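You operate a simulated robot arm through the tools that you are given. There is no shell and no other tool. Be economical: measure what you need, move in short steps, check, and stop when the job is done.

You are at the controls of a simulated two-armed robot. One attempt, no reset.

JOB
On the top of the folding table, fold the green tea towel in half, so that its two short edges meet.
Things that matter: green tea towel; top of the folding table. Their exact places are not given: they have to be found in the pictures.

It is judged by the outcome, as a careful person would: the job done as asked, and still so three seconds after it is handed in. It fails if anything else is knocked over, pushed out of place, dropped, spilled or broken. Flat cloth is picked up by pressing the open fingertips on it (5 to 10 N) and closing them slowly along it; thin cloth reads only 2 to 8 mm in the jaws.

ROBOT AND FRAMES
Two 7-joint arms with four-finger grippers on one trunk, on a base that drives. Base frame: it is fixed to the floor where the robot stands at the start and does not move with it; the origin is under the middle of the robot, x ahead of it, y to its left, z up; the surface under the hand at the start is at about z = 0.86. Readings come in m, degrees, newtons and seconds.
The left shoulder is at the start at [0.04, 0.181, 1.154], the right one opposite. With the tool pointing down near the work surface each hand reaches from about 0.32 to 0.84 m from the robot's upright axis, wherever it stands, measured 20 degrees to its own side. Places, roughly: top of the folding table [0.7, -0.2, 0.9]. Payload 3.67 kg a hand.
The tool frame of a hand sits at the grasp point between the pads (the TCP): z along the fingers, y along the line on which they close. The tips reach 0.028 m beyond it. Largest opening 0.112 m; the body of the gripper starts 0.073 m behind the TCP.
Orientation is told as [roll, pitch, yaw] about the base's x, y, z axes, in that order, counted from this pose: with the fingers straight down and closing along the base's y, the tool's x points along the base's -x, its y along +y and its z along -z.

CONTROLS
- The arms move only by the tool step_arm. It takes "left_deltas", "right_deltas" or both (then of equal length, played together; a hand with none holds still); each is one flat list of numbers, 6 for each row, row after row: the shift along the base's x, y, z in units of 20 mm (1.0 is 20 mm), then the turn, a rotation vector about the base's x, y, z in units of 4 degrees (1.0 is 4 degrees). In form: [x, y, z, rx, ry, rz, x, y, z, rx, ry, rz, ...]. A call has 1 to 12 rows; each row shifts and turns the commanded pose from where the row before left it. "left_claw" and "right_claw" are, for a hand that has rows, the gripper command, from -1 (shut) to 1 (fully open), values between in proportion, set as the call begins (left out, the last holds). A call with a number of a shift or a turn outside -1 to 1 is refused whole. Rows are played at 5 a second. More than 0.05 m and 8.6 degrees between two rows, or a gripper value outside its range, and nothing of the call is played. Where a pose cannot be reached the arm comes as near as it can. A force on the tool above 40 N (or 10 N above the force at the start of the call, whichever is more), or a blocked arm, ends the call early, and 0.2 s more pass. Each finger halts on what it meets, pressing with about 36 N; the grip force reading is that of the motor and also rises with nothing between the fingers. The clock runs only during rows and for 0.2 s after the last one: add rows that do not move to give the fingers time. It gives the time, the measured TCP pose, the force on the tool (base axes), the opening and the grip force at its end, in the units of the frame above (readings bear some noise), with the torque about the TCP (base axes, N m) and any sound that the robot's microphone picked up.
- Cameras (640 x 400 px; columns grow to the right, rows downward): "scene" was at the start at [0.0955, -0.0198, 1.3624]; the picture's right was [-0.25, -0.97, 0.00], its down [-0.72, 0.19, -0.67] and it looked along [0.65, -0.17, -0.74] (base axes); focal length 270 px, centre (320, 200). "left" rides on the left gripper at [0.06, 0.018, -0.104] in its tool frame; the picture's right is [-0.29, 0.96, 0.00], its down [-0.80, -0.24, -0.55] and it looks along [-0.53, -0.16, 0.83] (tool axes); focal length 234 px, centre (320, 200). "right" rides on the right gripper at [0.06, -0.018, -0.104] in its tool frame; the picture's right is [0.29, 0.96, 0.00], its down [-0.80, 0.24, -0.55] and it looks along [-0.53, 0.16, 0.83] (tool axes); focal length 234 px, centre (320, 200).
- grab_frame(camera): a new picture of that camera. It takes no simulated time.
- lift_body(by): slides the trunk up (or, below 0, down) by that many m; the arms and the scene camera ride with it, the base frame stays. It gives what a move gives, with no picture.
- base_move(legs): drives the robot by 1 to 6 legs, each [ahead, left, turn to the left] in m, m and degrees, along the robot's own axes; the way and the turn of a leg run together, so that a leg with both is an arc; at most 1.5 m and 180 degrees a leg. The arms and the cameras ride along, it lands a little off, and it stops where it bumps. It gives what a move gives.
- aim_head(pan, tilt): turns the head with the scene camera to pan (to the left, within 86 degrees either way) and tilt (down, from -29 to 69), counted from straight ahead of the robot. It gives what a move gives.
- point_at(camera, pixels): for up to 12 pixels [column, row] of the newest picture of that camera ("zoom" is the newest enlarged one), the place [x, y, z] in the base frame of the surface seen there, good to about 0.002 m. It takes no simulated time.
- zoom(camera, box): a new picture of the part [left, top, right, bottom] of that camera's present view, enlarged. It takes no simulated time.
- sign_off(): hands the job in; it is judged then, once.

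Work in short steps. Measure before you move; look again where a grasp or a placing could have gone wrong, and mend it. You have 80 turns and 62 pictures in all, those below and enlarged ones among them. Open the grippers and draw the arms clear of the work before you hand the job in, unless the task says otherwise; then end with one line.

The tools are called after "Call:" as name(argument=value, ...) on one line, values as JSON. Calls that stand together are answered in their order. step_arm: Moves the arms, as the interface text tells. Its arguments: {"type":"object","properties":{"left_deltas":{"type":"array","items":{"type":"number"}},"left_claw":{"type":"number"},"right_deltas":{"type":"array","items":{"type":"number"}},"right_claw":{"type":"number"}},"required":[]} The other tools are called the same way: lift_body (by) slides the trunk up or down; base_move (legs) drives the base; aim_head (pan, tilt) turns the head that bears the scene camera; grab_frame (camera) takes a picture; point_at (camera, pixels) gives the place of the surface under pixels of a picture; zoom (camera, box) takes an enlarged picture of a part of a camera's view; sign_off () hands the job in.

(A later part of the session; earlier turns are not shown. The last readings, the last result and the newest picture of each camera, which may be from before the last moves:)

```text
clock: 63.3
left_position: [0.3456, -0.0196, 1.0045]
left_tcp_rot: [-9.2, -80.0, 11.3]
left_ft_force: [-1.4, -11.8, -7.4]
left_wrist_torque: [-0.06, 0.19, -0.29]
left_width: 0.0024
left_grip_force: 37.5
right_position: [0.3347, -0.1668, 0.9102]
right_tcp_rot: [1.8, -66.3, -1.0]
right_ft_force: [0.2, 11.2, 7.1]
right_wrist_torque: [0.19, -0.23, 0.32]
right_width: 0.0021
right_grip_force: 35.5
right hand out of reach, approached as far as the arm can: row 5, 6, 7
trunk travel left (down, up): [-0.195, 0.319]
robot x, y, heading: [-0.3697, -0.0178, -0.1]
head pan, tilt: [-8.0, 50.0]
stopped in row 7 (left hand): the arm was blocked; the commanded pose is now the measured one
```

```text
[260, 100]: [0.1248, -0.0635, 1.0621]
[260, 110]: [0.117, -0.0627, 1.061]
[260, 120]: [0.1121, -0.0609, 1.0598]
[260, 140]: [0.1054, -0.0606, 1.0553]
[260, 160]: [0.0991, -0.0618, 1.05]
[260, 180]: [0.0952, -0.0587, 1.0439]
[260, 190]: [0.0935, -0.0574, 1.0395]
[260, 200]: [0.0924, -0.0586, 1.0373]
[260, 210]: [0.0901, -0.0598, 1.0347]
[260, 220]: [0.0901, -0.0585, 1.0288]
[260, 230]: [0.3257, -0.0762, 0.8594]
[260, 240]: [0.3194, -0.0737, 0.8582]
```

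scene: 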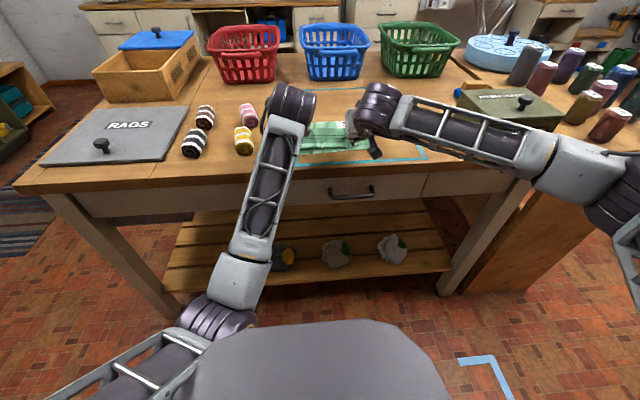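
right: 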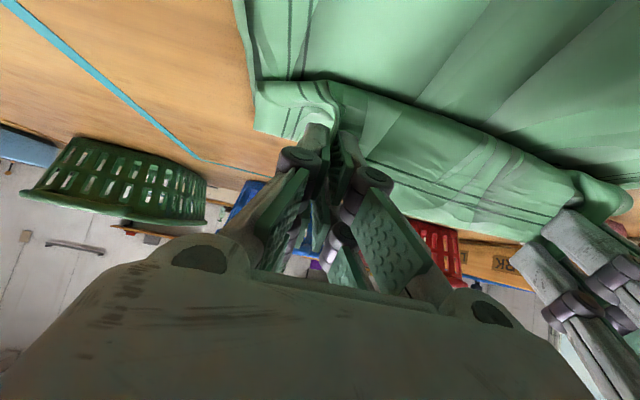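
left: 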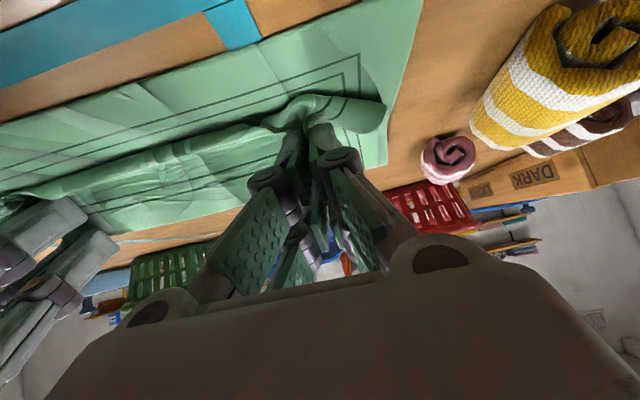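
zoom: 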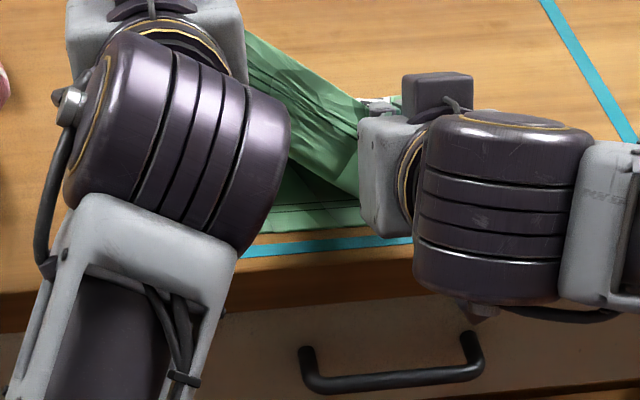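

The left arm slipped through an awkward posture and rose to z=1.0. I bring both hands back to the former tilt of about -49° and height.

Call:
step_arm(left_deltas=[0.06, 0, 0, 0, 1, 0, 0.06, 0, 0, 0, 1, 0, 0.06, 0.1, -0.6, 0, 1, 0, 0.06, 0.1, -0.7, 0, 1, 0, 0.06, 0.1, -0.7, 0, 1, 0, 0.06, 0.1, -0.7, 0, 1, 0, 0.06, 0.1, -0.7, 0, 1, 0, 0, 0, -0.4, 0, 0.7, 0, 0, 0, 0, 0, 0, 0], right_deltas=[0.28, -0.1, 0, 0, 1, 0, 0.28, -0.1, 0, 0, 1, 0, 0.28, -0.1, 0, 0, 1, 0, 0.28, -0.1, 0, 0, 1, 0, 0, 0, 0, 0, 0, 0, 0, 0, 0, 0, 0, 0, 0, 0, 0, 0, 0, 0, 0, 0, 0, 0, 0, 0, 0, 0, 0, 0, 0, 0])

Call:
grab_frame(camera="scene")

```text
clock: 64.3
left_position: [0.3527, 0.0009, 0.9705]
left_tcp_rot: [3.8, -65.7, -0.2]
left_ft_force: [1.1, -18.4, -6.7]
left_wrist_torque: [-0.35, 0.14, -0.4]
left_width: 0.0028
left_grip_force: 35.0
right_position: [0.3528, -0.1659, 0.91]
right_tcp_rot: [2.0, -51.4, 0.1]
right_ft_force: [-0.7, 19.1, 7.3]
right_wrist_torque: [0.35, -0.14, 0.41]
right_width: 0.0022
right_grip_force: 34.7
trunk travel left (down, up): [-0.195, 0.319]
robot x, y, heading: [-0.3722, -0.0174, -0.4]
head pan, tilt: [-8.0, 50.0]
stopped in row 4 (left hand): the force on the tool passed its limit at 41 N (the readings are from after the stop); the commanded pose is now the measured one
```

```text
15 pictures are left
```

scene: 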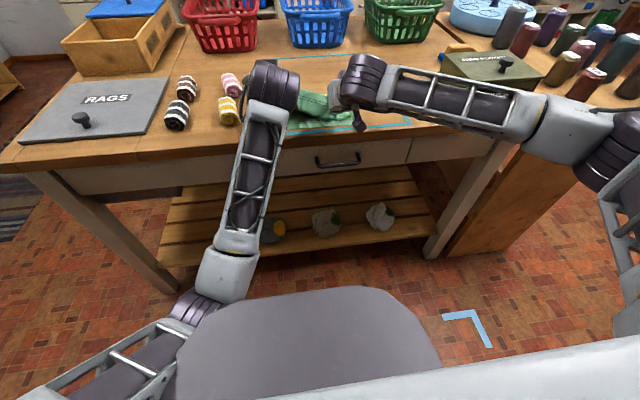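

Tension came from the height difference; I continue lowering the left hand and level its tilt.

Call:
step_arm(left_deltas=[0, -0.2, -0.6, 0, 0.8, 0, 0, -0.2, -0.6, 0, 0.8, 0, 0, 0, -0.6, 0, 0.8, 0, 0, 0, -0.6, 0, 0.8, 0, 0, 0, -0.1, 0, 0.5, 0, 0, 0, 0, 0, 0, 0], right_deltas=[0, 0, 0, 0, 0, 0, 0, 0, 0, 0, 0, 0, 0, 0, 0, 0, 0, 0, 0, 0, 0, 0, 0, 0, 0, 0, 0, 0, 0, 0, 0, 0, 0, 0, 0, 0])

Call:
grab_frame(camera="left")

Call:
zoom(camera="scene", box=[240, 70, 400, 170])

Call:
point_at(camera="zoom", pixels=[[260, 100], [260, 110], [260, 120], [260, 140], [260, 160], [260, 180], [260, 190], [260, 200], [260, 210], [260, 220], [260, 230], [260, 240]])

```text
clock: 65.5
left_position: [0.3592, 0.0158, 0.9134]
left_tcp_rot: [8.3, -51.7, -2.9]
left_ft_force: [-0.8, -22.1, 0.4]
left_wrist_torque: [-0.53, -0.02, -0.36]
left_width: 0.0023
left_grip_force: 35.2
right_position: [0.3512, -0.1587, 0.9078]
right_tcp_rot: [2.4, -51.2, 0.4]
right_ft_force: [0.1, 22.0, -0.5]
right_wrist_torque: [0.37, 0.02, 0.45]
right_width: 0.0025
right_grip_force: 34.7
trunk travel left (down, up): [-0.195, 0.319]
robot x, y, heading: [-0.37, -0.0175, 0.1]
head pan, tilt: [-8.0, 50.0]
stopped in row 5 (right hand): the force on the tool passed its limit at 41 N (the readings are from after the stop); the commanded pose is now the measured one
```

```text
14 pictures are left
```

left: 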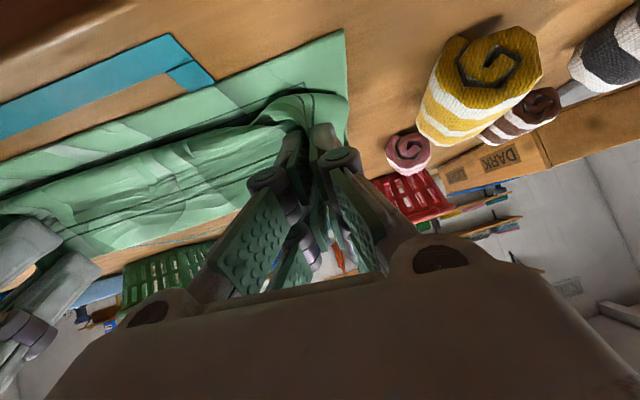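

```text
4.00 times, centred on (320, 120) of scene
```

zoom: 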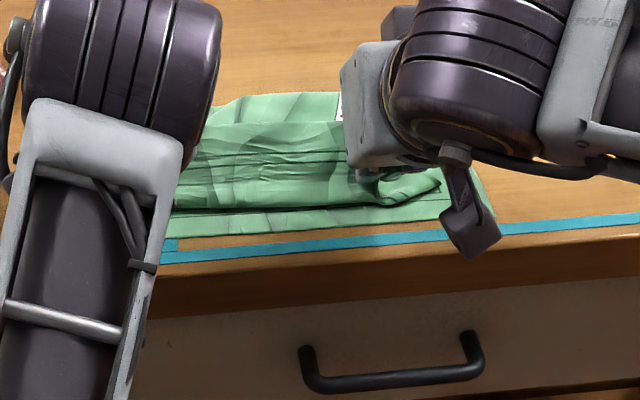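

```text
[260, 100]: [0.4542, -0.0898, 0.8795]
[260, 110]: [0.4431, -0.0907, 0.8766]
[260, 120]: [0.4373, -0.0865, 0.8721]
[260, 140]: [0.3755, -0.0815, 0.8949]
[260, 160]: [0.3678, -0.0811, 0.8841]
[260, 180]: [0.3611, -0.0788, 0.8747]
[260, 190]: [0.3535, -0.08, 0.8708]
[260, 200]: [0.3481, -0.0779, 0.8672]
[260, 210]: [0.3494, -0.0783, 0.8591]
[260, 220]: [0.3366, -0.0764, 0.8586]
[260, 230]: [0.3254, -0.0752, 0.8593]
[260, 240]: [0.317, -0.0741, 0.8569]
```

The jump pulled the fold in on the left. I relax the tension and repeat the out-swing that worked, shifting about 2 cm right to stay centred on the towel.

Call:
step_arm(right_deltas=[0, 0.25, 0, 0, 0, 0, 0, 0.2, 0, 0, 0, 0])

Call:
lift_body(by=0.05)

Call:
base_move(legs=[[0.12, -0.02, 0]])

Call:
lift_body(by=0.045)

Call:
base_move(legs=[[0.09, 0, 0]])

Call:
zoom(camera="scene", box=[220, 90, 440, 230])

Call:
point_at(camera="zoom", pixels=[[455, 320], [300, 335], [300, 345], [300, 260], [300, 220], [300, 180], [300, 140], [385, 220], [300, 200], [300, 160]])

```text
clock: 66.1
left_position: [0.3593, 0.0178, 0.9109]
left_tcp_rot: [8.8, -51.7, -2.7]
left_ft_force: [0.6, -17.7, 0.1]
left_wrist_torque: [-0.41, -0.03, -0.24]
left_width: 0.0027
left_grip_force: 36.0
right_position: [0.3534, -0.1538, 0.9068]
right_tcp_rot: [1.9, -51.1, 0.1]
right_ft_force: [0.5, 16.7, -0.4]
right_wrist_torque: [0.26, 0.03, 0.34]
right_width: 0.0028
right_grip_force: 37.1
trunk travel left (down, up): [-0.195, 0.319]
robot x, y, heading: [-0.3677, -0.0209, -0.1]
head pan, tilt: [-8.0, 50.0]
```

```text
clock: 67.0
left_position: [0.3601, 0.0173, 0.9599]
left_tcp_rot: [8.7, -51.6, -2.7]
left_ft_force: [0.1, -17.3, 0.4]
left_wrist_torque: [-0.39, -0.04, -0.21]
left_width: 0.003
left_grip_force: 37.6
right_position: [0.3522, -0.1545, 0.9563]
right_tcp_rot: [2.2, -51.1, 0.1]
right_ft_force: [0.4, 17.0, -0.4]
right_wrist_torque: [0.24, 0.02, 0.31]
right_width: 0.0029
right_grip_force: 38.4
trunk travel left (down, up): [-0.245, 0.269]
robot x, y, heading: [-0.3708, -0.0199, -0.2]
head pan, tilt: [-8.0, 50.0]
```

```text
clock: 68.2
left_position: [0.4773, -0.002, 0.9619]
left_tcp_rot: [8.7, -51.5, -2.7]
left_ft_force: [-0.3, -16.2, 1.4]
left_wrist_torque: [-0.41, -0.01, -0.25]
left_width: 0.0023
left_grip_force: 36.1
right_position: [0.47, -0.1746, 0.9583]
right_tcp_rot: [2.1, -51.2, 0.0]
right_ft_force: [-1.2, 16.2, -1.5]
right_wrist_torque: [0.31, 0.0, 0.34]
right_width: 0.0025
right_grip_force: 35.3
trunk travel left (down, up): [-0.245, 0.269]
robot x, y, heading: [-0.2494, -0.0367, 0.1]
head pan, tilt: [-8.0, 50.0]
```

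```text
clock: 69.1
left_position: [0.4764, -0.0031, 1.0055]
left_tcp_rot: [8.8, -51.6, -2.8]
left_ft_force: [-1.4, -13.0, 1.4]
left_wrist_torque: [-0.34, -0.02, -0.26]
left_width: 0.002
left_grip_force: 35.5
right_position: [0.4699, -0.1747, 1.0027]
right_tcp_rot: [2.1, -51.2, 0.1]
right_ft_force: [-1.2, 13.4, -0.8]
right_wrist_torque: [0.21, -0.04, 0.29]
right_width: 0.0024
right_grip_force: 37.6
trunk travel left (down, up): [-0.29, 0.224]
robot x, y, heading: [-0.2557, -0.04, -0.2]
head pan, tilt: [-8.0, 50.0]
```

```text
clock: 70.2
left_position: [0.5658, -0.004, 1.0043]
left_tcp_rot: [8.7, -51.6, -2.7]
left_ft_force: [-0.5, -16.4, 0.8]
left_wrist_torque: [-0.36, -0.01, -0.27]
left_width: 0.0021
left_grip_force: 35.3
right_position: [0.5587, -0.1757, 1.0006]
right_tcp_rot: [2.1, -51.2, 0.0]
right_ft_force: [0.8, 16.1, -1.3]
right_wrist_torque: [0.25, 0.01, 0.31]
right_width: 0.0022
right_grip_force: 37.4
trunk travel left (down, up): [-0.29, 0.224]
robot x, y, heading: [-0.1627, -0.036, -0.5]
head pan, tilt: [-8.0, 50.0]
```

```text
2.86 times, centred on (330, 160) of scene
```

zoom: 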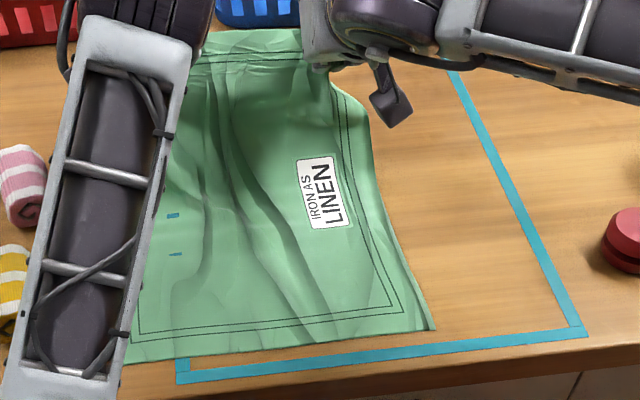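

```text
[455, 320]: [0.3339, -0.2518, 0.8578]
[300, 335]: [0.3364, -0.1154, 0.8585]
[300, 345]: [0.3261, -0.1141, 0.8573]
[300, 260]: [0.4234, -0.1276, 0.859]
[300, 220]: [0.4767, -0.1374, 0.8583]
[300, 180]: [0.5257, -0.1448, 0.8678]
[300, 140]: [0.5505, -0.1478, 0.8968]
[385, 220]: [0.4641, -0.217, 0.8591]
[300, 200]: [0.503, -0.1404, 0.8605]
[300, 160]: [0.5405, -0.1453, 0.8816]
```

Good again: flat to x≈0.5. Lower far out, then draw back low in two moves to just short of the near edge.

Call:
lift_body(by=-0.088)

Call:
base_move(legs=[[-0.13, 0, 0.3]])

Call:
lift_body(by=-0.008)

Call:
base_move(legs=[[-0.095, 0, 0]])

Call:
zoom(camera="scene", box=[240, 70, 400, 170])

Call:
point_at(camera="zoom", pixels=[[260, 80], [260, 90], [260, 100], [260, 110], [260, 120], [260, 140], [260, 160], [260, 180], [260, 200], [260, 210], [260, 220], [260, 230]])

```text
clock: 71.5
left_position: [0.5654, -0.0035, 0.9179]
left_tcp_rot: [8.8, -51.6, -2.9]
left_ft_force: [0.6, -12.4, -0.4]
left_wrist_torque: [-0.22, -0.03, -0.14]
left_width: 0.0029
left_grip_force: 38.4
right_position: [0.5583, -0.1744, 0.9155]
right_tcp_rot: [2.2, -51.3, 0.1]
right_ft_force: [0.8, 13.5, 1.2]
right_wrist_torque: [0.13, 0.01, 0.2]
right_width: 0.0031
right_grip_force: 36.6
trunk travel left (down, up): [-0.202, 0.312]
robot x, y, heading: [-0.1612, -0.0362, -0.3]
head pan, tilt: [-8.0, 50.0]
```

```text
clock: 72.8
left_position: [0.4344, -0.001, 0.9198]
left_tcp_rot: [8.8, -51.8, -2.6]
left_ft_force: [-0.8, -13.8, 0.6]
left_wrist_torque: [-0.37, 0.05, -0.25]
left_width: 0.0022
left_grip_force: 34.1
right_position: [0.4288, -0.1723, 0.9153]
right_tcp_rot: [2.1, -51.4, 0.3]
right_ft_force: [0.0, 14.2, -0.3]
right_wrist_torque: [0.21, -0.02, 0.19]
right_width: 0.0021
right_grip_force: 33.5
trunk travel left (down, up): [-0.202, 0.312]
robot x, y, heading: [-0.2936, -0.0389, -0.0]
head pan, tilt: [-8.0, 50.0]
```

```text
clock: 73.3
left_position: [0.4354, -0.0004, 0.9107]
left_tcp_rot: [8.8, -51.6, -2.6]
left_ft_force: [-0.7, -9.7, 1.6]
left_wrist_torque: [-0.21, -0.02, -0.18]
left_width: 0.0024
left_grip_force: 37.5
right_position: [0.4284, -0.1712, 0.9068]
right_tcp_rot: [2.2, -51.3, 0.3]
right_ft_force: [0.3, 10.1, 1.6]
right_wrist_torque: [0.16, 0.01, 0.19]
right_width: 0.0027
right_grip_force: 37.4
trunk travel left (down, up): [-0.194, 0.32]
robot x, y, heading: [-0.2911, -0.0428, -0.2]
head pan, tilt: [-8.0, 50.0]
```

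```text
clock: 74.5
left_position: [0.3404, 0.0012, 0.9108]
left_tcp_rot: [8.8, -51.7, -2.5]
left_ft_force: [-1.5, -12.3, 1.2]
left_wrist_torque: [-0.33, 0.0, -0.26]
left_width: 0.0017
left_grip_force: 35.8
right_position: [0.3353, -0.1702, 0.9062]
right_tcp_rot: [2.2, -51.4, 0.4]
right_ft_force: [-0.5, 12.4, 0.0]
right_wrist_torque: [0.22, 0.02, 0.23]
right_width: 0.0022
right_grip_force: 34.2
trunk travel left (down, up): [-0.194, 0.32]
robot x, y, heading: [-0.3875, -0.037, 0.2]
head pan, tilt: [-8.0, 50.0]
```

```text
4.00 times, centred on (320, 120) of scene
```

zoom: 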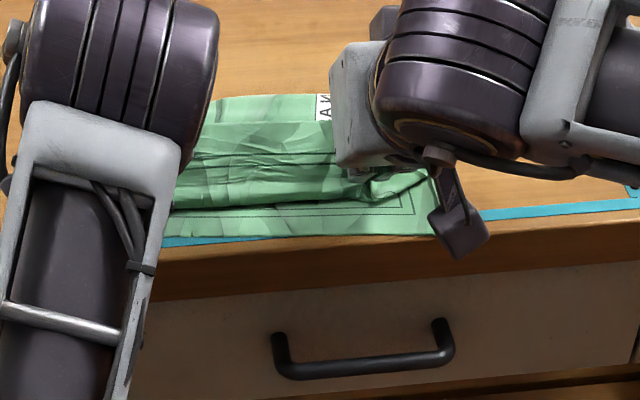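

```text
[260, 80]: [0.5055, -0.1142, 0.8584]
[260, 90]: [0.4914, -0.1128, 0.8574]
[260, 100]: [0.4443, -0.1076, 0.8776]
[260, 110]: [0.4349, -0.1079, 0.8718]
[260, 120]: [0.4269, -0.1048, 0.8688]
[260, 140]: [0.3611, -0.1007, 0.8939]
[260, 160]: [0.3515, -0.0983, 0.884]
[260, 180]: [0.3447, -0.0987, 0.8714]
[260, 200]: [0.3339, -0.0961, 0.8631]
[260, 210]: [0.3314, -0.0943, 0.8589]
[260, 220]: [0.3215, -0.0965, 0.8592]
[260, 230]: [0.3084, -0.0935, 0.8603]
```

The edge now hangs just over the near edge (≈0.305), with some excess in the top layer. I ease forward 1.5 cm, lower to light contact, then open gently to let the edge lie down.

Call:
base_move(legs=[[0.015, 0, 0]])

Call:
lift_body(by=-0.012)

Call:
step_arm(left_deltas=[0, 0, 0, 0, 0, 0, 0, 0, 0, 0, 0, 0, 0, 0, 0, 0, 0, 0], right_deltas=[0, 0, 0, 0, 0, 0, 0, 0, 0, 0, 0, 0, 0, 0, 0, 0, 0, 0], left_claw=-0.5, right_claw=-0.5)

Call:
base_move(legs=[[-0.05, 0, 0]])

Call:
lift_body(by=0.12)

Call:
base_move(legs=[[-0.06, 0, 0]])

Call:
zoom(camera="scene", box=[230, 70, 410, 180])

```text
clock: 75.2
left_position: [0.3571, -0.0, 0.9106]
left_tcp_rot: [8.8, -51.7, -2.7]
left_ft_force: [-0.2, -11.0, 0.8]
left_wrist_torque: [-0.3, -0.01, -0.25]
left_width: 0.0022
left_grip_force: 34.8
right_position: [0.3509, -0.1714, 0.907]
right_tcp_rot: [2.2, -51.3, 0.4]
right_ft_force: [-0.1, 10.3, -0.8]
right_wrist_torque: [0.2, -0.04, 0.22]
right_width: 0.0022
right_grip_force: 33.7
trunk travel left (down, up): [-0.194, 0.32]
robot x, y, heading: [-0.3726, -0.0414, 0.0]
head pan, tilt: [-8.0, 50.0]
```

```text
clock: 75.8
left_position: [0.3554, 0.001, 0.8999]
left_tcp_rot: [8.8, -51.7, -2.8]
left_ft_force: [-1.0, -6.5, 0.5]
left_wrist_torque: [-0.18, -0.03, -0.14]
left_width: 0.0024
left_grip_force: 37.3
right_position: [0.3491, -0.1702, 0.899]
right_tcp_rot: [2.3, -51.5, 0.5]
right_ft_force: [-0.2, 8.0, 9.3]
right_wrist_torque: [0.18, -0.08, 0.18]
right_width: 0.002
right_grip_force: 33.4
trunk travel left (down, up): [-0.182, 0.332]
robot x, y, heading: [-0.368, -0.0371, -0.1]
head pan, tilt: [-8.0, 50.0]
```

```text
clock: 76.6
left_position: [0.3554, 0.0002, 0.8986]
left_tcp_rot: [8.7, -51.7, -2.6]
left_ft_force: [0.7, 0.9, 2.9]
left_wrist_torque: [-0.01, -0.03, 0.03]
left_width: 0.0279
left_grip_force: 0.1
right_position: [0.3507, -0.1719, 0.8974]
right_tcp_rot: [2.2, -51.4, 0.4]
right_ft_force: [2.6, -1.2, 14.8]
right_wrist_torque: [-0.11, -0.12, -0.01]
right_width: 0.029
right_grip_force: 0.2
trunk travel left (down, up): [-0.182, 0.332]
robot x, y, heading: [-0.3735, -0.0416, -0.1]
head pan, tilt: [-8.0, 50.0]
```

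```text
clock: 77.6
left_position: [0.3062, 0.0004, 0.8998]
left_tcp_rot: [8.7, -51.7, -2.6]
left_ft_force: [0.9, -0.2, 3.1]
left_wrist_torque: [0.0, -0.06, 0.01]
left_width: 0.0278
left_grip_force: 0.0
right_position: [0.3006, -0.1695, 0.8969]
right_tcp_rot: [2.2, -51.3, 0.4]
right_ft_force: [0.1, 0.2, 18.4]
right_wrist_torque: [0.15, -0.07, 0.04]
right_width: 0.0269
right_grip_force: 6.0
trunk travel left (down, up): [-0.182, 0.332]
robot x, y, heading: [-0.42, -0.0393, 0.3]
head pan, tilt: [-8.0, 50.0]
```

```text
clock: 79.1
left_position: [0.308, -0.0, 1.0167]
left_tcp_rot: [8.8, -51.6, -2.6]
left_ft_force: [0.8, -0.4, -0.6]
left_wrist_torque: [0.0, 0.01, 0.01]
left_width: 0.028
left_grip_force: 0.0
right_position: [0.3021, -0.1696, 1.015]
right_tcp_rot: [2.2, -51.2, 0.4]
right_ft_force: [-0.4, 0.2, 0.6]
right_wrist_torque: [-0.02, 0.01, 0.0]
right_width: 0.0283
right_grip_force: 0.0
trunk travel left (down, up): [-0.302, 0.212]
robot x, y, heading: [-0.4199, -0.0371, 0.1]
head pan, tilt: [-8.0, 50.0]
```

```text
clock: 80.0
left_position: [0.249, -0.0008, 1.0193]
left_tcp_rot: [8.9, -51.6, -2.6]
left_ft_force: [-0.2, 0.3, 0.9]
left_wrist_torque: [0.0, -0.02, 0.02]
left_width: 0.0281
left_grip_force: 0.1
right_position: [0.2427, -0.1705, 1.0158]
right_tcp_rot: [2.3, -51.3, 0.5]
right_ft_force: [-0.5, 0.1, 1.0]
right_wrist_torque: [0.02, 0.01, 0.0]
right_width: 0.0278
right_grip_force: 0.2
trunk travel left (down, up): [-0.302, 0.212]
robot x, y, heading: [-0.4802, -0.0378, 0.2]
head pan, tilt: [-8.0, 50.0]
```

```text
3.56 times, centred on (320, 125) of scene
```

zoom: 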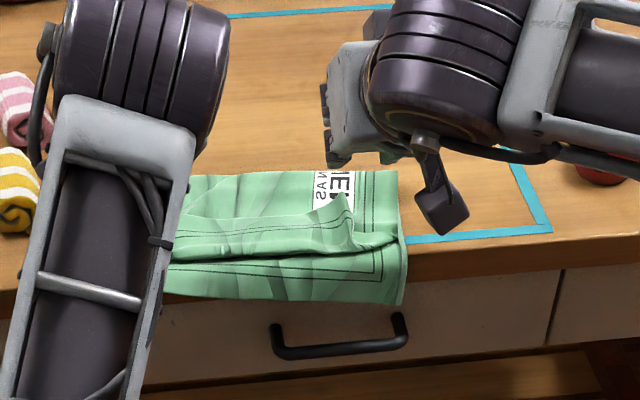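

The right fingers dragged the towel towards me, so its near edge overhangs the table and the top flap is curled up. I measure before tidying.

Call:
point_at(camera="zoom", pixels=[[225, 173], [300, 172], [395, 172], [340, 195], [352, 215], [350, 245], [260, 215], [260, 240], [260, 262], [260, 295], [402, 240], [402, 300]])

Call:
point_at(camera="zoom", pixels=[[400, 260], [402, 280], [450, 240], [450, 255], [320, 230], [320, 250], [320, 265], [320, 285], [200, 215], [200, 240], [200, 262], [200, 290]])

```text
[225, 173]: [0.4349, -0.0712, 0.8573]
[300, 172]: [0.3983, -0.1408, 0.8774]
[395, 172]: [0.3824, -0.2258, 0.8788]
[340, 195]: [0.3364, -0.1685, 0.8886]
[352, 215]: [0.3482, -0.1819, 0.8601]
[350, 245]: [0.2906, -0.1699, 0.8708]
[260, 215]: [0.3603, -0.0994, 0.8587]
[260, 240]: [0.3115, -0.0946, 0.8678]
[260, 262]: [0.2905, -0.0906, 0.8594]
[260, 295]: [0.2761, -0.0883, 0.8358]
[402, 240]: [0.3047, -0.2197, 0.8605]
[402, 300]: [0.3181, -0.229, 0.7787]
```

```text
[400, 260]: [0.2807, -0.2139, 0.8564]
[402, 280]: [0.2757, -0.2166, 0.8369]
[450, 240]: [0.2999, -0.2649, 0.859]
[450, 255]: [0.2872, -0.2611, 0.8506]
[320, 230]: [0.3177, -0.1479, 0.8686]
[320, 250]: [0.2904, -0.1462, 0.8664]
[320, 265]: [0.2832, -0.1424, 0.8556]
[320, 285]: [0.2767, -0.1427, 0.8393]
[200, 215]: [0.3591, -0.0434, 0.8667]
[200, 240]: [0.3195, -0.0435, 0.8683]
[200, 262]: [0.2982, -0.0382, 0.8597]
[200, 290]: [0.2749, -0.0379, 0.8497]
```

Table edge is at x≈0.285; the folded cloth hangs over it by about 3 cm. I'll untilt the hands above it, close the fingers, then press near the fold and drag the whole towel ahead.

Call:
base_move(legs=[[0.12, 0, 0]])

Call:
step_arm(left_deltas=[0, 0, 0, -0.2, 1, 0, 0, 0, 0, -0.2, 1, 0, 0, 0, 0, -0.2, 1, 0, 0, 0, 0, -0.2, 1, 0, 0, 0, 0, -0.2, 1, 0, 0, 0, 0, -0.2, 1, 0, 0, 0, 0, -0.2, 1, 0, 0, 0, 0, -0.2, 1, 0, 0, 0, 0, -0.2, 1, 0, 0, 0, 0, -0.2, 1, 0, 0, 0, 0, 0, 1, 0, 0, 0, 0, 0, 0, 0], right_deltas=[0, 0, 0, 0, 1, 0, 0, 0, 0, 0, 1, 0, 0, 0, 0, 0, 1, 0, 0, 0, 0, 0, 1, 0, 0, 0, 0, 0, 1, 0, 0, 0, 0, 0, 1, 0, 0, 0, 0, 0, 1, 0, 0, 0, 0, 0, 1, 0, 0, 0, 0, 0, 1, 0, 0, 0, 0, 0, 1, 0, 0, 0, 0, 0, 1, 0, 0, 0, 0, 0, 0, 0], left_claw=-1, right_claw=-1)

Call:
grab_frame(camera="scene")

```text
clock: 81.3
left_position: [0.37, 0.0042, 1.0174]
left_tcp_rot: [8.8, -51.6, -2.5]
left_ft_force: [-0.2, -0.5, 0.1]
left_wrist_torque: [0.02, -0.02, 0.01]
left_width: 0.0279
left_grip_force: 0.1
right_position: [0.3632, -0.1688, 1.0154]
right_tcp_rot: [2.2, -51.3, 0.6]
right_ft_force: [0.0, 0.1, 0.0]
right_wrist_torque: [-0.01, 0.01, 0.03]
right_width: 0.0281
right_grip_force: 0.0
trunk travel left (down, up): [-0.302, 0.212]
robot x, y, heading: [-0.3556, -0.0409, 0.6]
head pan, tilt: [-8.0, 50.0]
```

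```text
clock: 83.9
left_position: [0.3683, 0.0025, 1.0172]
left_tcp_rot: [-0.2, -7.6, 2.6]
left_ft_force: [-0.5, 0.2, 0.3]
left_wrist_torque: [0.05, -0.01, -0.01]
left_width: 0.0
left_grip_force: 35.5
right_position: [0.3626, -0.1686, 1.015]
right_tcp_rot: [2.7, -7.1, 0.4]
right_ft_force: [0.0, -0.6, 0.0]
right_wrist_torque: [0.0, -0.02, -0.02]
right_width: 0.0002
right_grip_force: 35.3
trunk travel left (down, up): [-0.302, 0.212]
robot x, y, heading: [-0.3588, -0.0384, 0.1]
head pan, tilt: [-8.0, 50.0]
```

```text
9 pictures are left
```

scene: 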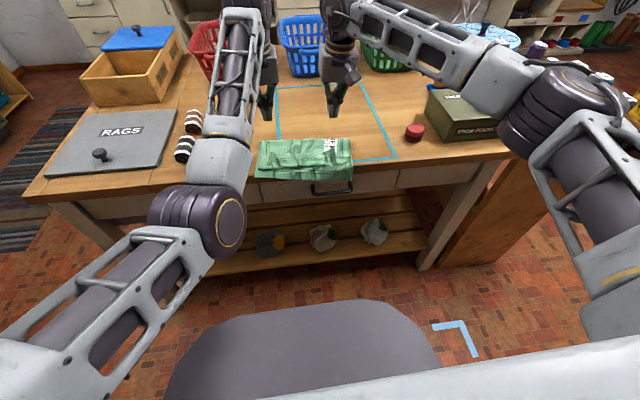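

Hands are upright and closed above the towel. I check outline points and lower to just above it at x≈0.38.

Call:
point_at(camera="scene", pixels=[[264, 142], [300, 141], [325, 141], [349, 140], [351, 152], [351, 165], [300, 155], [300, 165], [280, 155], [280, 145], [335, 150], [262, 155]])

Call:
step_arm(left_deltas=[0.5, 0, -0.6, 0, 0, 0, 0.3, 0, -0.9, 0, 0, 0, 0, 0, -0.9, 0, 0, 0, 0, 0, -0.9, 0, 0, 0, 0, 0, -0.9, 0, 0, 0, 0, 0, -0.9, 0, 0, 0, 0, 0, -0.8, 0, 0, 0, 0, 0, 0, 0, 0, 0], right_deltas=[0.5, 0, -0.6, 0, 0, 0, 0.3, 0, -0.9, 0, 0, 0, 0, 0, -0.9, 0, 0, 0, 0, 0, -0.9, 0, 0, 0, 0, 0, -0.9, 0, 0, 0, 0, 0, -0.9, 0, 0, 0, 0, 0, -0.7, 0, 0, 0, 0, 0, 0, 0, 0, 0])

```text
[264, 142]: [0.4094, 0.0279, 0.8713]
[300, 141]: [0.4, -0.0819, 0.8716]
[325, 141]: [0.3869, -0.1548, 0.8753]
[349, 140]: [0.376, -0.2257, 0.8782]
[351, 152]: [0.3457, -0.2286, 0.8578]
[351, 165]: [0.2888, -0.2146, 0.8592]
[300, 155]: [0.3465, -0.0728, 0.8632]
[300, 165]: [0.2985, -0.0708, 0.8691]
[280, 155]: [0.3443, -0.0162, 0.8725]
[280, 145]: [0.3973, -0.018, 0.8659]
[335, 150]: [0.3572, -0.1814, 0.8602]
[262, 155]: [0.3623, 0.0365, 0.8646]
```

```text
clock: 85.7
left_position: [0.3839, 0.0016, 0.901]
left_tcp_rot: [-0.1, -7.6, 2.6]
left_ft_force: [-0.6, -0.6, -0.9]
left_wrist_torque: [-0.01, -0.01, 0.02]
left_width: 0.0003
left_grip_force: 36.4
right_position: [0.3776, -0.1691, 0.8997]
right_tcp_rot: [2.6, -7.3, 0.3]
right_ft_force: [0.4, -0.6, 0.2]
right_wrist_torque: [-0.03, 0.04, -0.01]
right_width: 0.0004
right_grip_force: 35.5
trunk travel left (down, up): [-0.302, 0.212]
robot x, y, heading: [-0.3596, -0.0388, 0.2]
head pan, tilt: [-8.0, 50.0]
```

Right is close to the fold crest; I shift it 1 cm back and lower both to contact.

Call:
step_arm(left_deltas=[0, 0, -0.4, 0, 0, 0, 0, 0, -0.2, 0, 0, 0, 0, 0, 0, 0, 0, 0], right_deltas=[-0.5, 0, -0.3, 0, 0, 0, 0, 0, -0.2, 0, 0, 0, 0, 0, 0, 0, 0, 0])

```text
clock: 86.5
left_position: [0.3846, 0.0031, 0.8905]
left_tcp_rot: [-0.2, -7.7, 2.6]
left_ft_force: [1.9, 0.4, 9.0]
left_wrist_torque: [-0.05, 0.11, -0.01]
left_width: 0.0
left_grip_force: 36.2
right_position: [0.3675, -0.1679, 0.8897]
right_tcp_rot: [2.8, -7.4, 0.3]
right_ft_force: [0.9, -0.2, 4.9]
right_wrist_torque: [-0.07, 0.04, 0.04]
right_width: 0.0
right_grip_force: 35.6
trunk travel left (down, up): [-0.302, 0.212]
robot x, y, heading: [-0.362, -0.0401, 0.4]
head pan, tilt: [-8.0, 50.0]
```

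Contact made; I press the right slightly more and drag both ahead by about 8 cm slowly.

Call:
step_arm(left_deltas=[0, 0, -0.05, 0, 0, 0, 0.5, 0, 0, 0, 0, 0, 0.5, 0, 0, 0, 0, 0, 0.5, 0, 0, 0, 0, 0, 0.5, 0, 0, 0, 0, 0, 0.5, 0, 0, 0, 0, 0, 0.5, 0, 0, 0, 0, 0, 0.5, 0, 0, 0, 0, 0, 0.5, 0, 0, 0, 0, 0], right_deltas=[0, 0, -0.12, 0, 0, 0, 0.5, 0, 0, 0, 0, 0, 0.5, 0, 0, 0, 0, 0, 0.5, 0, 0, 0, 0, 0, 0.5, 0, 0, 0, 0, 0, 0.5, 0, 0, 0, 0, 0, 0.5, 0, 0, 0, 0, 0, 0.5, 0, 0, 0, 0, 0, 0.5, 0, 0, 0, 0, 0])

Call:
zoom(camera="scene", box=[230, 80, 390, 190])

Call:
point_at(camera="zoom", pixels=[[200, 180], [200, 200], [200, 220], [200, 240], [200, 260], [200, 280], [400, 180], [400, 200], [400, 220], [400, 240], [400, 260], [400, 280]])

```text
clock: 88.5
left_position: [0.4256, 0.0099, 0.8928]
left_tcp_rot: [-0.3, -7.7, 2.6]
left_ft_force: [-0.4, -0.1, 1.1]
left_wrist_torque: [-0.05, 0.0, 0.0]
left_width: 0.0
left_grip_force: 35.7
left hand out of reach, approached as far as the arm can: row 6, 7, 8, 9
right_position: [0.4465, -0.1677, 0.8888]
right_tcp_rot: [2.6, -7.6, 0.4]
right_ft_force: [-5.8, -0.1, 25.6]
right_wrist_torque: [-0.08, 0.67, -0.04]
right_width: 0.0
right_grip_force: 35.7
trunk travel left (down, up): [-0.302, 0.212]
robot x, y, heading: [-0.356, -0.0362, 0.4]
head pan, tilt: [-8.0, 50.0]
```

```text
3.64 times, centred on (310, 135) of scene
```

zoom: 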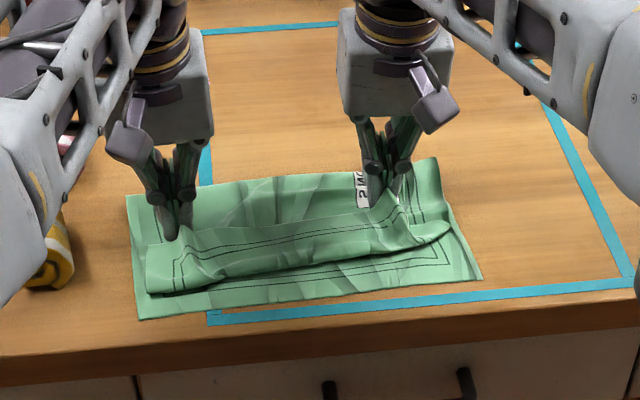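

```text
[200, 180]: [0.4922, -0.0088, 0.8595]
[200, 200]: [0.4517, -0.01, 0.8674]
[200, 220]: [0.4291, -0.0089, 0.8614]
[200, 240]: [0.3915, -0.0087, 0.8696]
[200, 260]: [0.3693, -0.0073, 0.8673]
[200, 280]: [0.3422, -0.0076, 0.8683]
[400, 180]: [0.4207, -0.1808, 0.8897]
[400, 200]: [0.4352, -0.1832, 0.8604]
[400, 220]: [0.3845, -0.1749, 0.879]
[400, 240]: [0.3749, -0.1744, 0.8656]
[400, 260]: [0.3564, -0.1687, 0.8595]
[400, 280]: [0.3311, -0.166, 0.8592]
```

The towel is fully on the table again: fold at x≈0.48, near edge ≈0.30–0.33, and the top flap only curled back with its edge at x≈0.40, in front of my closed fingers. I sweep the fingers towards me at low height to flip the flap over the near edge, first a short part to check.

Call:
step_arm(left_deltas=[0, 0, 0.05, 0, 0, 0, -0.5, 0, 0, 0, 0, 0, -0.5, 0, 0, 0, 0, 0, -0.5, 0, 0.05, 0, 0, 0, 0, 0, 0, 0, 0, 0], right_deltas=[0, 0, 0.25, 0, 0, 0, -0.7, 0, 0.05, 0, 0, 0, -0.7, 0, 0, 0, 0, 0, -0.7, 0, 0.05, 0, 0, 0, 0, 0, 0, 0, 0, 0])

Call:
zoom(camera="scene", box=[230, 80, 390, 190])

Call:
point_at(camera="zoom", pixels=[[200, 230], [200, 245], [200, 260], [200, 280], [200, 295], [300, 220], [300, 240], [300, 260], [400, 220], [400, 240], [400, 260], [420, 210]])

```text
clock: 89.7
left_position: [0.3978, 0.0091, 0.892]
left_tcp_rot: [-0.1, -7.5, 2.7]
left_ft_force: [0.3, -0.2, 0.5]
left_wrist_torque: [0.03, -0.01, 0.01]
left_width: 0.0001
left_grip_force: 36.0
right_position: [0.4061, -0.1689, 0.8923]
right_tcp_rot: [2.8, -7.2, 0.3]
right_ft_force: [-0.5, -0.3, 0.1]
right_wrist_torque: [0.0, 0.03, -0.02]
right_width: 0.0001
right_grip_force: 35.0
trunk travel left (down, up): [-0.302, 0.212]
robot x, y, heading: [-0.36, -0.0405, -0.0]
head pan, tilt: [-8.0, 50.0]
```

```text
3.64 times, centred on (310, 135) of scene
```

zoom: 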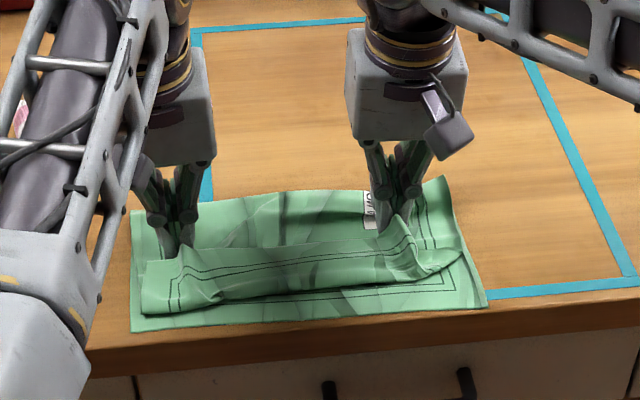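

```text
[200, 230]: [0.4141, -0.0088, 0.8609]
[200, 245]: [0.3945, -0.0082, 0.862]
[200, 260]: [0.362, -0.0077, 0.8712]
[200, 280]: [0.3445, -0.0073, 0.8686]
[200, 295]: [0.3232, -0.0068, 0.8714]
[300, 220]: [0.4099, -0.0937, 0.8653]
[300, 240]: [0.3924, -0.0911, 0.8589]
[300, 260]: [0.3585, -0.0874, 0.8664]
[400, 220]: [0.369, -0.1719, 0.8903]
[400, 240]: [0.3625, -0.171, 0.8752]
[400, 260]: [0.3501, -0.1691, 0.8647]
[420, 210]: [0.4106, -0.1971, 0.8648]
```

The flap stands up at the old pinch creases, (183,258) and (405,235), and pushing starts to slide the towel. Better to re-grip these creases and lay the edge down; I measure them.

Call:
point_at(camera="zoom", pixels=[[180, 252], [184, 262], [190, 270], [182, 280], [200, 252], [165, 268], [395, 222], [405, 230], [410, 240], [415, 250], [390, 240], [420, 245]])

Call:
grab_frame(camera="right")

```text
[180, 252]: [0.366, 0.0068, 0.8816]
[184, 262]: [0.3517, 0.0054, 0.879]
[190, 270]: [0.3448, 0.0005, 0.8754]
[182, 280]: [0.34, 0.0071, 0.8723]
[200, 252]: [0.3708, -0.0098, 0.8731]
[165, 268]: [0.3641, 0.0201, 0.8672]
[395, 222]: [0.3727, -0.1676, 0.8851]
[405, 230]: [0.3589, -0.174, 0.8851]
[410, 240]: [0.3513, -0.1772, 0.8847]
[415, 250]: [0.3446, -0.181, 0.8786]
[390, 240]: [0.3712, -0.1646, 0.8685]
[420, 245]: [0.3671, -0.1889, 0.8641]
```

```text
6 pictures are left
```

right: 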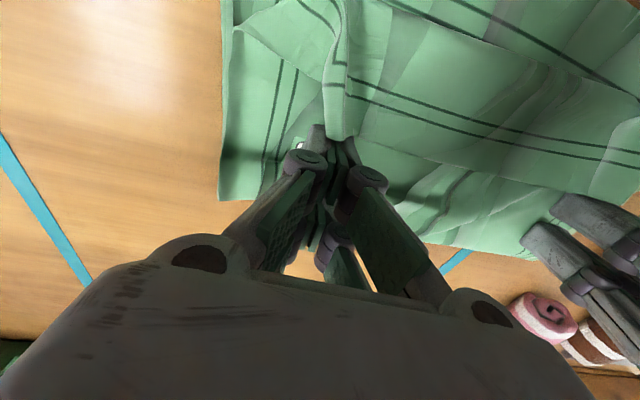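

The creases are clear ridges about 2 cm high at (0.355, 0.006) and (0.36, -0.173). I raise, open, straddle them and close.

Call:
step_arm(left_deltas=[0, 0, 0.8, 0, 0, 0, 0, 0, 0.8, 0, 0, 0, -1, -0.1, 0, 0, 0, 0, -1, -0.05, 0, 0, 0, 0, 0, 0, -0.7, 0, 0, 0, 0, 0, -0.7, 0, 0, 0, 0, 0, 0, 0, 0, 0], right_deltas=[0, 0, 0.8, 0, 0, 0, 0, 0, 0.8, 0, 0, 0, -1, -0.1, 0, 0, 0, 0, -1, -0.1, 0, 0, 0, 0, -0.1, 0, -0.7, 0, 0, 0, 0, 0, -0.7, 0, 0, 0, 0, 0, 0, 0, 0, 0], left_claw=-0.2, right_claw=-0.2)

Call:
step_arm(left_deltas=[0, 0, 0, 0, 0, 0, 0, 0, 0, 0, 0, 0, 0, 0, 0, 0, 0, 0], right_deltas=[0, 0, 0, 0, 0, 0, 0, 0, 0, 0, 0, 0, 0, 0, 0, 0, 0, 0], left_claw=-1, right_claw=-1)

```text
clock: 91.3
left_position: [0.358, 0.0068, 0.8948]
left_tcp_rot: [-0.1, -7.5, 2.6]
left_ft_force: [-0.2, 0.0, -0.1]
left_wrist_torque: [-0.01, 0.01, 0.03]
left_width: 0.0448
left_grip_force: 0.0
right_position: [0.3627, -0.1723, 0.896]
right_tcp_rot: [2.5, -7.3, 0.3]
right_ft_force: [0.4, 0.1, 0.6]
right_wrist_torque: [-0.02, 0.0, -0.04]
right_width: 0.0446
right_grip_force: 0.0
trunk travel left (down, up): [-0.302, 0.212]
robot x, y, heading: [-0.3618, -0.0375, 0.1]
head pan, tilt: [-8.0, 50.0]
```

```text
clock: 92.1
left_position: [0.3583, 0.0065, 0.8945]
left_tcp_rot: [-0.1, -7.5, 2.6]
left_ft_force: [0.9, -2.7, 1.1]
left_wrist_torque: [-0.02, 0.01, -0.01]
left_width: 0.002
left_grip_force: 36.9
right_position: [0.3627, -0.1723, 0.8957]
right_tcp_rot: [2.7, -7.3, 0.5]
right_ft_force: [0.8, 1.9, 0.5]
right_wrist_torque: [0.04, 0.01, 0.03]
right_width: 0.003
right_grip_force: 39.1
trunk travel left (down, up): [-0.302, 0.212]
robot x, y, heading: [-0.3585, -0.0382, 0.3]
head pan, tilt: [-8.0, 50.0]
```

Both creases are gripped (2–3 mm). Now I tilt the hands while moving towards the near edge at low height, so the flap turns over.

Call:
step_arm(left_deltas=[0, 0, 0.25, 0, -1, 0, -0.1, 0, 0.25, 0, -1, 0, -0.1, 0, 0.25, 0, -1, 0, -0.2, 0, 0.2, 0, -1, 0, -0.2, 0, 0.15, 0, -1, 0, -0.2, 0, 0.1, 0, -1, 0, -0.3, 0, 0, 0, -1, 0, -0.3, 0, 0, 0, -1, 0, -0.3, 0, 0, 0, -1, 0, -0.3, 0, 0, 0, -1, 0, -0.3, 0, -0.1, 0, -1, 0, -0.3, 0, -0.1, 0, -1, 0], right_deltas=[0, 0, 0.25, 0, -1, 0, -0.1, 0, 0.25, 0, -1, 0, -0.1, 0, 0.25, 0, -1, 0, -0.2, 0, 0.2, 0, -1, 0, -0.2, 0, 0.15, 0, -1, 0, -0.2, 0, 0.1, 0, -1, 0, -0.3, 0, 0, 0, -1, 0, -0.3, 0, 0, 0, -1, 0, -0.3, 0, 0, 0, -1, 0, -0.3, 0, 0, 0, -1, 0, -0.3, 0, -0.1, 0, -1, 0, -0.3, 0, -0.1, 0, -1, 0])

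Call:
zoom(camera="scene", box=[230, 80, 390, 190])

Call:
point_at(camera="zoom", pixels=[[280, 190], [280, 200], [280, 210], [280, 225], [280, 240], [280, 255], [280, 270], [280, 285], [280, 300], [280, 315], [280, 325], [280, 335]])

```text
clock: 94.7
left_position: [0.3108, 0.012, 0.9259]
left_tcp_rot: [-2.6, -56.5, 4.0]
left_ft_force: [-0.3, -12.9, 1.4]
left_wrist_torque: [-0.26, -0.02, -0.28]
left_width: 0.0018
left_grip_force: 35.5
right_position: [0.3113, -0.1712, 0.9187]
right_tcp_rot: [2.2, -55.5, 0.6]
right_ft_force: [-0.1, 13.1, -0.5]
right_wrist_torque: [0.13, 0.02, 0.31]
right_width: 0.0028
right_grip_force: 35.3
trunk travel left (down, up): [-0.302, 0.212]
robot x, y, heading: [-0.3575, -0.0361, 0.0]
head pan, tilt: [-8.0, 50.0]
```

```text
3.64 times, centred on (310, 135) of scene
```

zoom: 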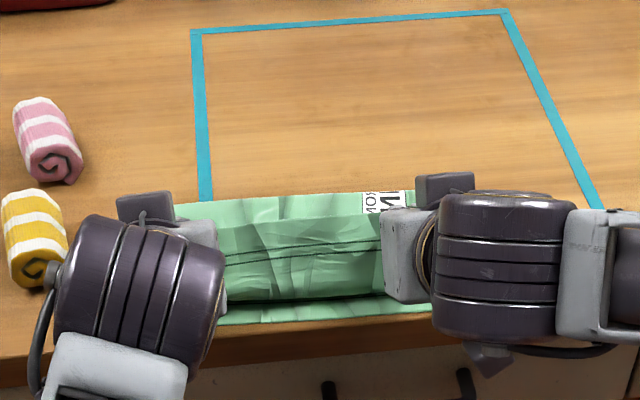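

```text
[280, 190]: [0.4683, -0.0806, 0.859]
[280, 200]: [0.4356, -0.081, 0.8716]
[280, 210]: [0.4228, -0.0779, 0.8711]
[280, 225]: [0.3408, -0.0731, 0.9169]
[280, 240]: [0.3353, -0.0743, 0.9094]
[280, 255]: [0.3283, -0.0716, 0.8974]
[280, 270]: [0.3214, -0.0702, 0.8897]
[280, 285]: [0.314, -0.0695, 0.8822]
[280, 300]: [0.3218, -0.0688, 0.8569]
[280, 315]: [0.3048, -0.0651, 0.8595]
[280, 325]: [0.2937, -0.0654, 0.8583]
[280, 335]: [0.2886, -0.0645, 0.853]
```

The flap is coming over. I carry it on, low, until it lies stretched over the near edge, and then release there so that it hangs uncurled.

Call:
step_arm(left_deltas=[-0.2, -0.05, -0.3, 0, 0, 0, -0.2, -0.05, -0.3, 0, 0, 0, -0.3, 0, -0.3, 0, 0, 0, -0.3, 0, -0.3, 0, 0, 0, -0.35, 0, -0.2, 0, 0, 0, -0.35, 0, -0.2, 0, 0, 0, -0.35, 0, -0.1, 0, 0, 0, -0.35, 0, 0, 0, 0, 0, 0, 0, 0, 0, 0, 0], right_deltas=[-0.2, 0.05, -0.2, 0, 0, 0, -0.2, 0.05, -0.2, 0, 0, 0, -0.3, 0, -0.2, 0, 0, 0, -0.3, 0, -0.2, 0, 0, 0, -0.35, 0, -0.2, 0, 0, 0, -0.35, 0, -0.2, 0, 0, 0, -0.35, 0, -0.1, 0, 0, 0, -0.35, 0, 0, 0, 0, 0, 0, 0, 0, 0, 0, 0])

Call:
zoom(camera="scene", box=[230, 80, 390, 190])

Call:
point_at(camera="zoom", pixels=[[280, 190], [280, 200], [280, 210], [280, 225], [280, 240], [280, 255], [280, 270], [280, 285], [280, 300], [280, 315], [280, 325], [280, 335]])

```text
clock: 96.3
left_position: [0.3054, 0.0134, 0.9623]
left_tcp_rot: [-2.5, -63.2, 3.7]
left_ft_force: [-2.7, -17.3, -7.1]
left_wrist_torque: [-0.23, 0.16, -0.37]
left_width: 0.0025
left_grip_force: 35.3
right_position: [0.2739, -0.1611, 0.8985]
right_tcp_rot: [3.3, -55.9, 0.8]
right_ft_force: [4.5, 16.5, 5.8]
right_wrist_torque: [0.27, -0.17, 0.44]
right_width: 0.0031
right_grip_force: 38.8
trunk travel left (down, up): [-0.302, 0.212]
robot x, y, heading: [-0.3615, -0.039, 0.4]
head pan, tilt: [-8.0, 50.0]
stopped in row 7 (left hand): the force on the tool passed its limit at 41 N (the readings are from after the stop); the commanded pose is now the measured one
```

```text
3.64 times, centred on (310, 135) of scene
```

zoom: 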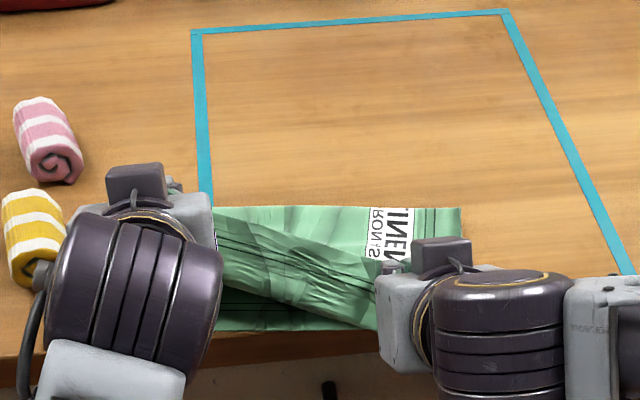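

```text
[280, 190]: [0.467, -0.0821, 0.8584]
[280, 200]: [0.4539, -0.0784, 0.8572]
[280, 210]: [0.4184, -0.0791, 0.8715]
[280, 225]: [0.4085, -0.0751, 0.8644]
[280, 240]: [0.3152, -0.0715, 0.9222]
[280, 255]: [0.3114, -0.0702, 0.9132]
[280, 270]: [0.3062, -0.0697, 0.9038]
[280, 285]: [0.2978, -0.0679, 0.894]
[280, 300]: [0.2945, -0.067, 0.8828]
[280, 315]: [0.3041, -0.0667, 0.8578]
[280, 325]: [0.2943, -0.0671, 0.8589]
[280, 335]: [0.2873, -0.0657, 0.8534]
```

The left arm can't follow at this tilt and rose again. I lower it with less tilt and let the base do the backward move.

Call:
step_arm(left_deltas=[0.2, -0.1, -0.3, 0, 0.8, 0, 0.2, -0.1, -0.5, 0, 0.8, 0, 0.1, 0, -0.6, 0, 0.8, 0, 0, 0, -0.6, 0, 0.8, 0, 0, 0, -0.6, 0, 0.5, 0, 0, 0, -0.4, 0, 0, 0, 0, 0, -0.2, 0, 0, 0], right_deltas=[0.1, 0.1, 0, 0, 0, 0, 0.1, 0.1, 0, 0, 0, 0, 0.1, 0, 0, 0, 0, 0, 0, 0, 0, 0, 0, 0, 0, 0, 0, 0, 0, 0, 0, 0, 0, 0, 0, 0, 0, 0, 0, 0, 0, 0])

```text
clock: 97.4
left_position: [0.3176, 0.0288, 0.9023]
left_tcp_rot: [4.2, -49.4, -1.3]
left_ft_force: [-3.2, -18.3, 0.6]
left_wrist_torque: [-0.44, 0.05, -0.3]
left_width: 0.002
left_grip_force: 35.4
right_position: [0.2775, -0.1531, 0.8972]
right_tcp_rot: [3.8, -55.8, 0.9]
right_ft_force: [2.9, 19.5, -0.5]
right_wrist_torque: [0.23, 0.03, 0.45]
right_width: 0.0027
right_grip_force: 37.9
trunk travel left (down, up): [-0.302, 0.212]
robot x, y, heading: [-0.3571, -0.0402, 0.1]
head pan, tilt: [-8.0, 50.0]
stopped in row 5 (left hand): the force on the tool passed its limit at 41 N (the readings are from after the stop); the commanded pose is now the measured one
```

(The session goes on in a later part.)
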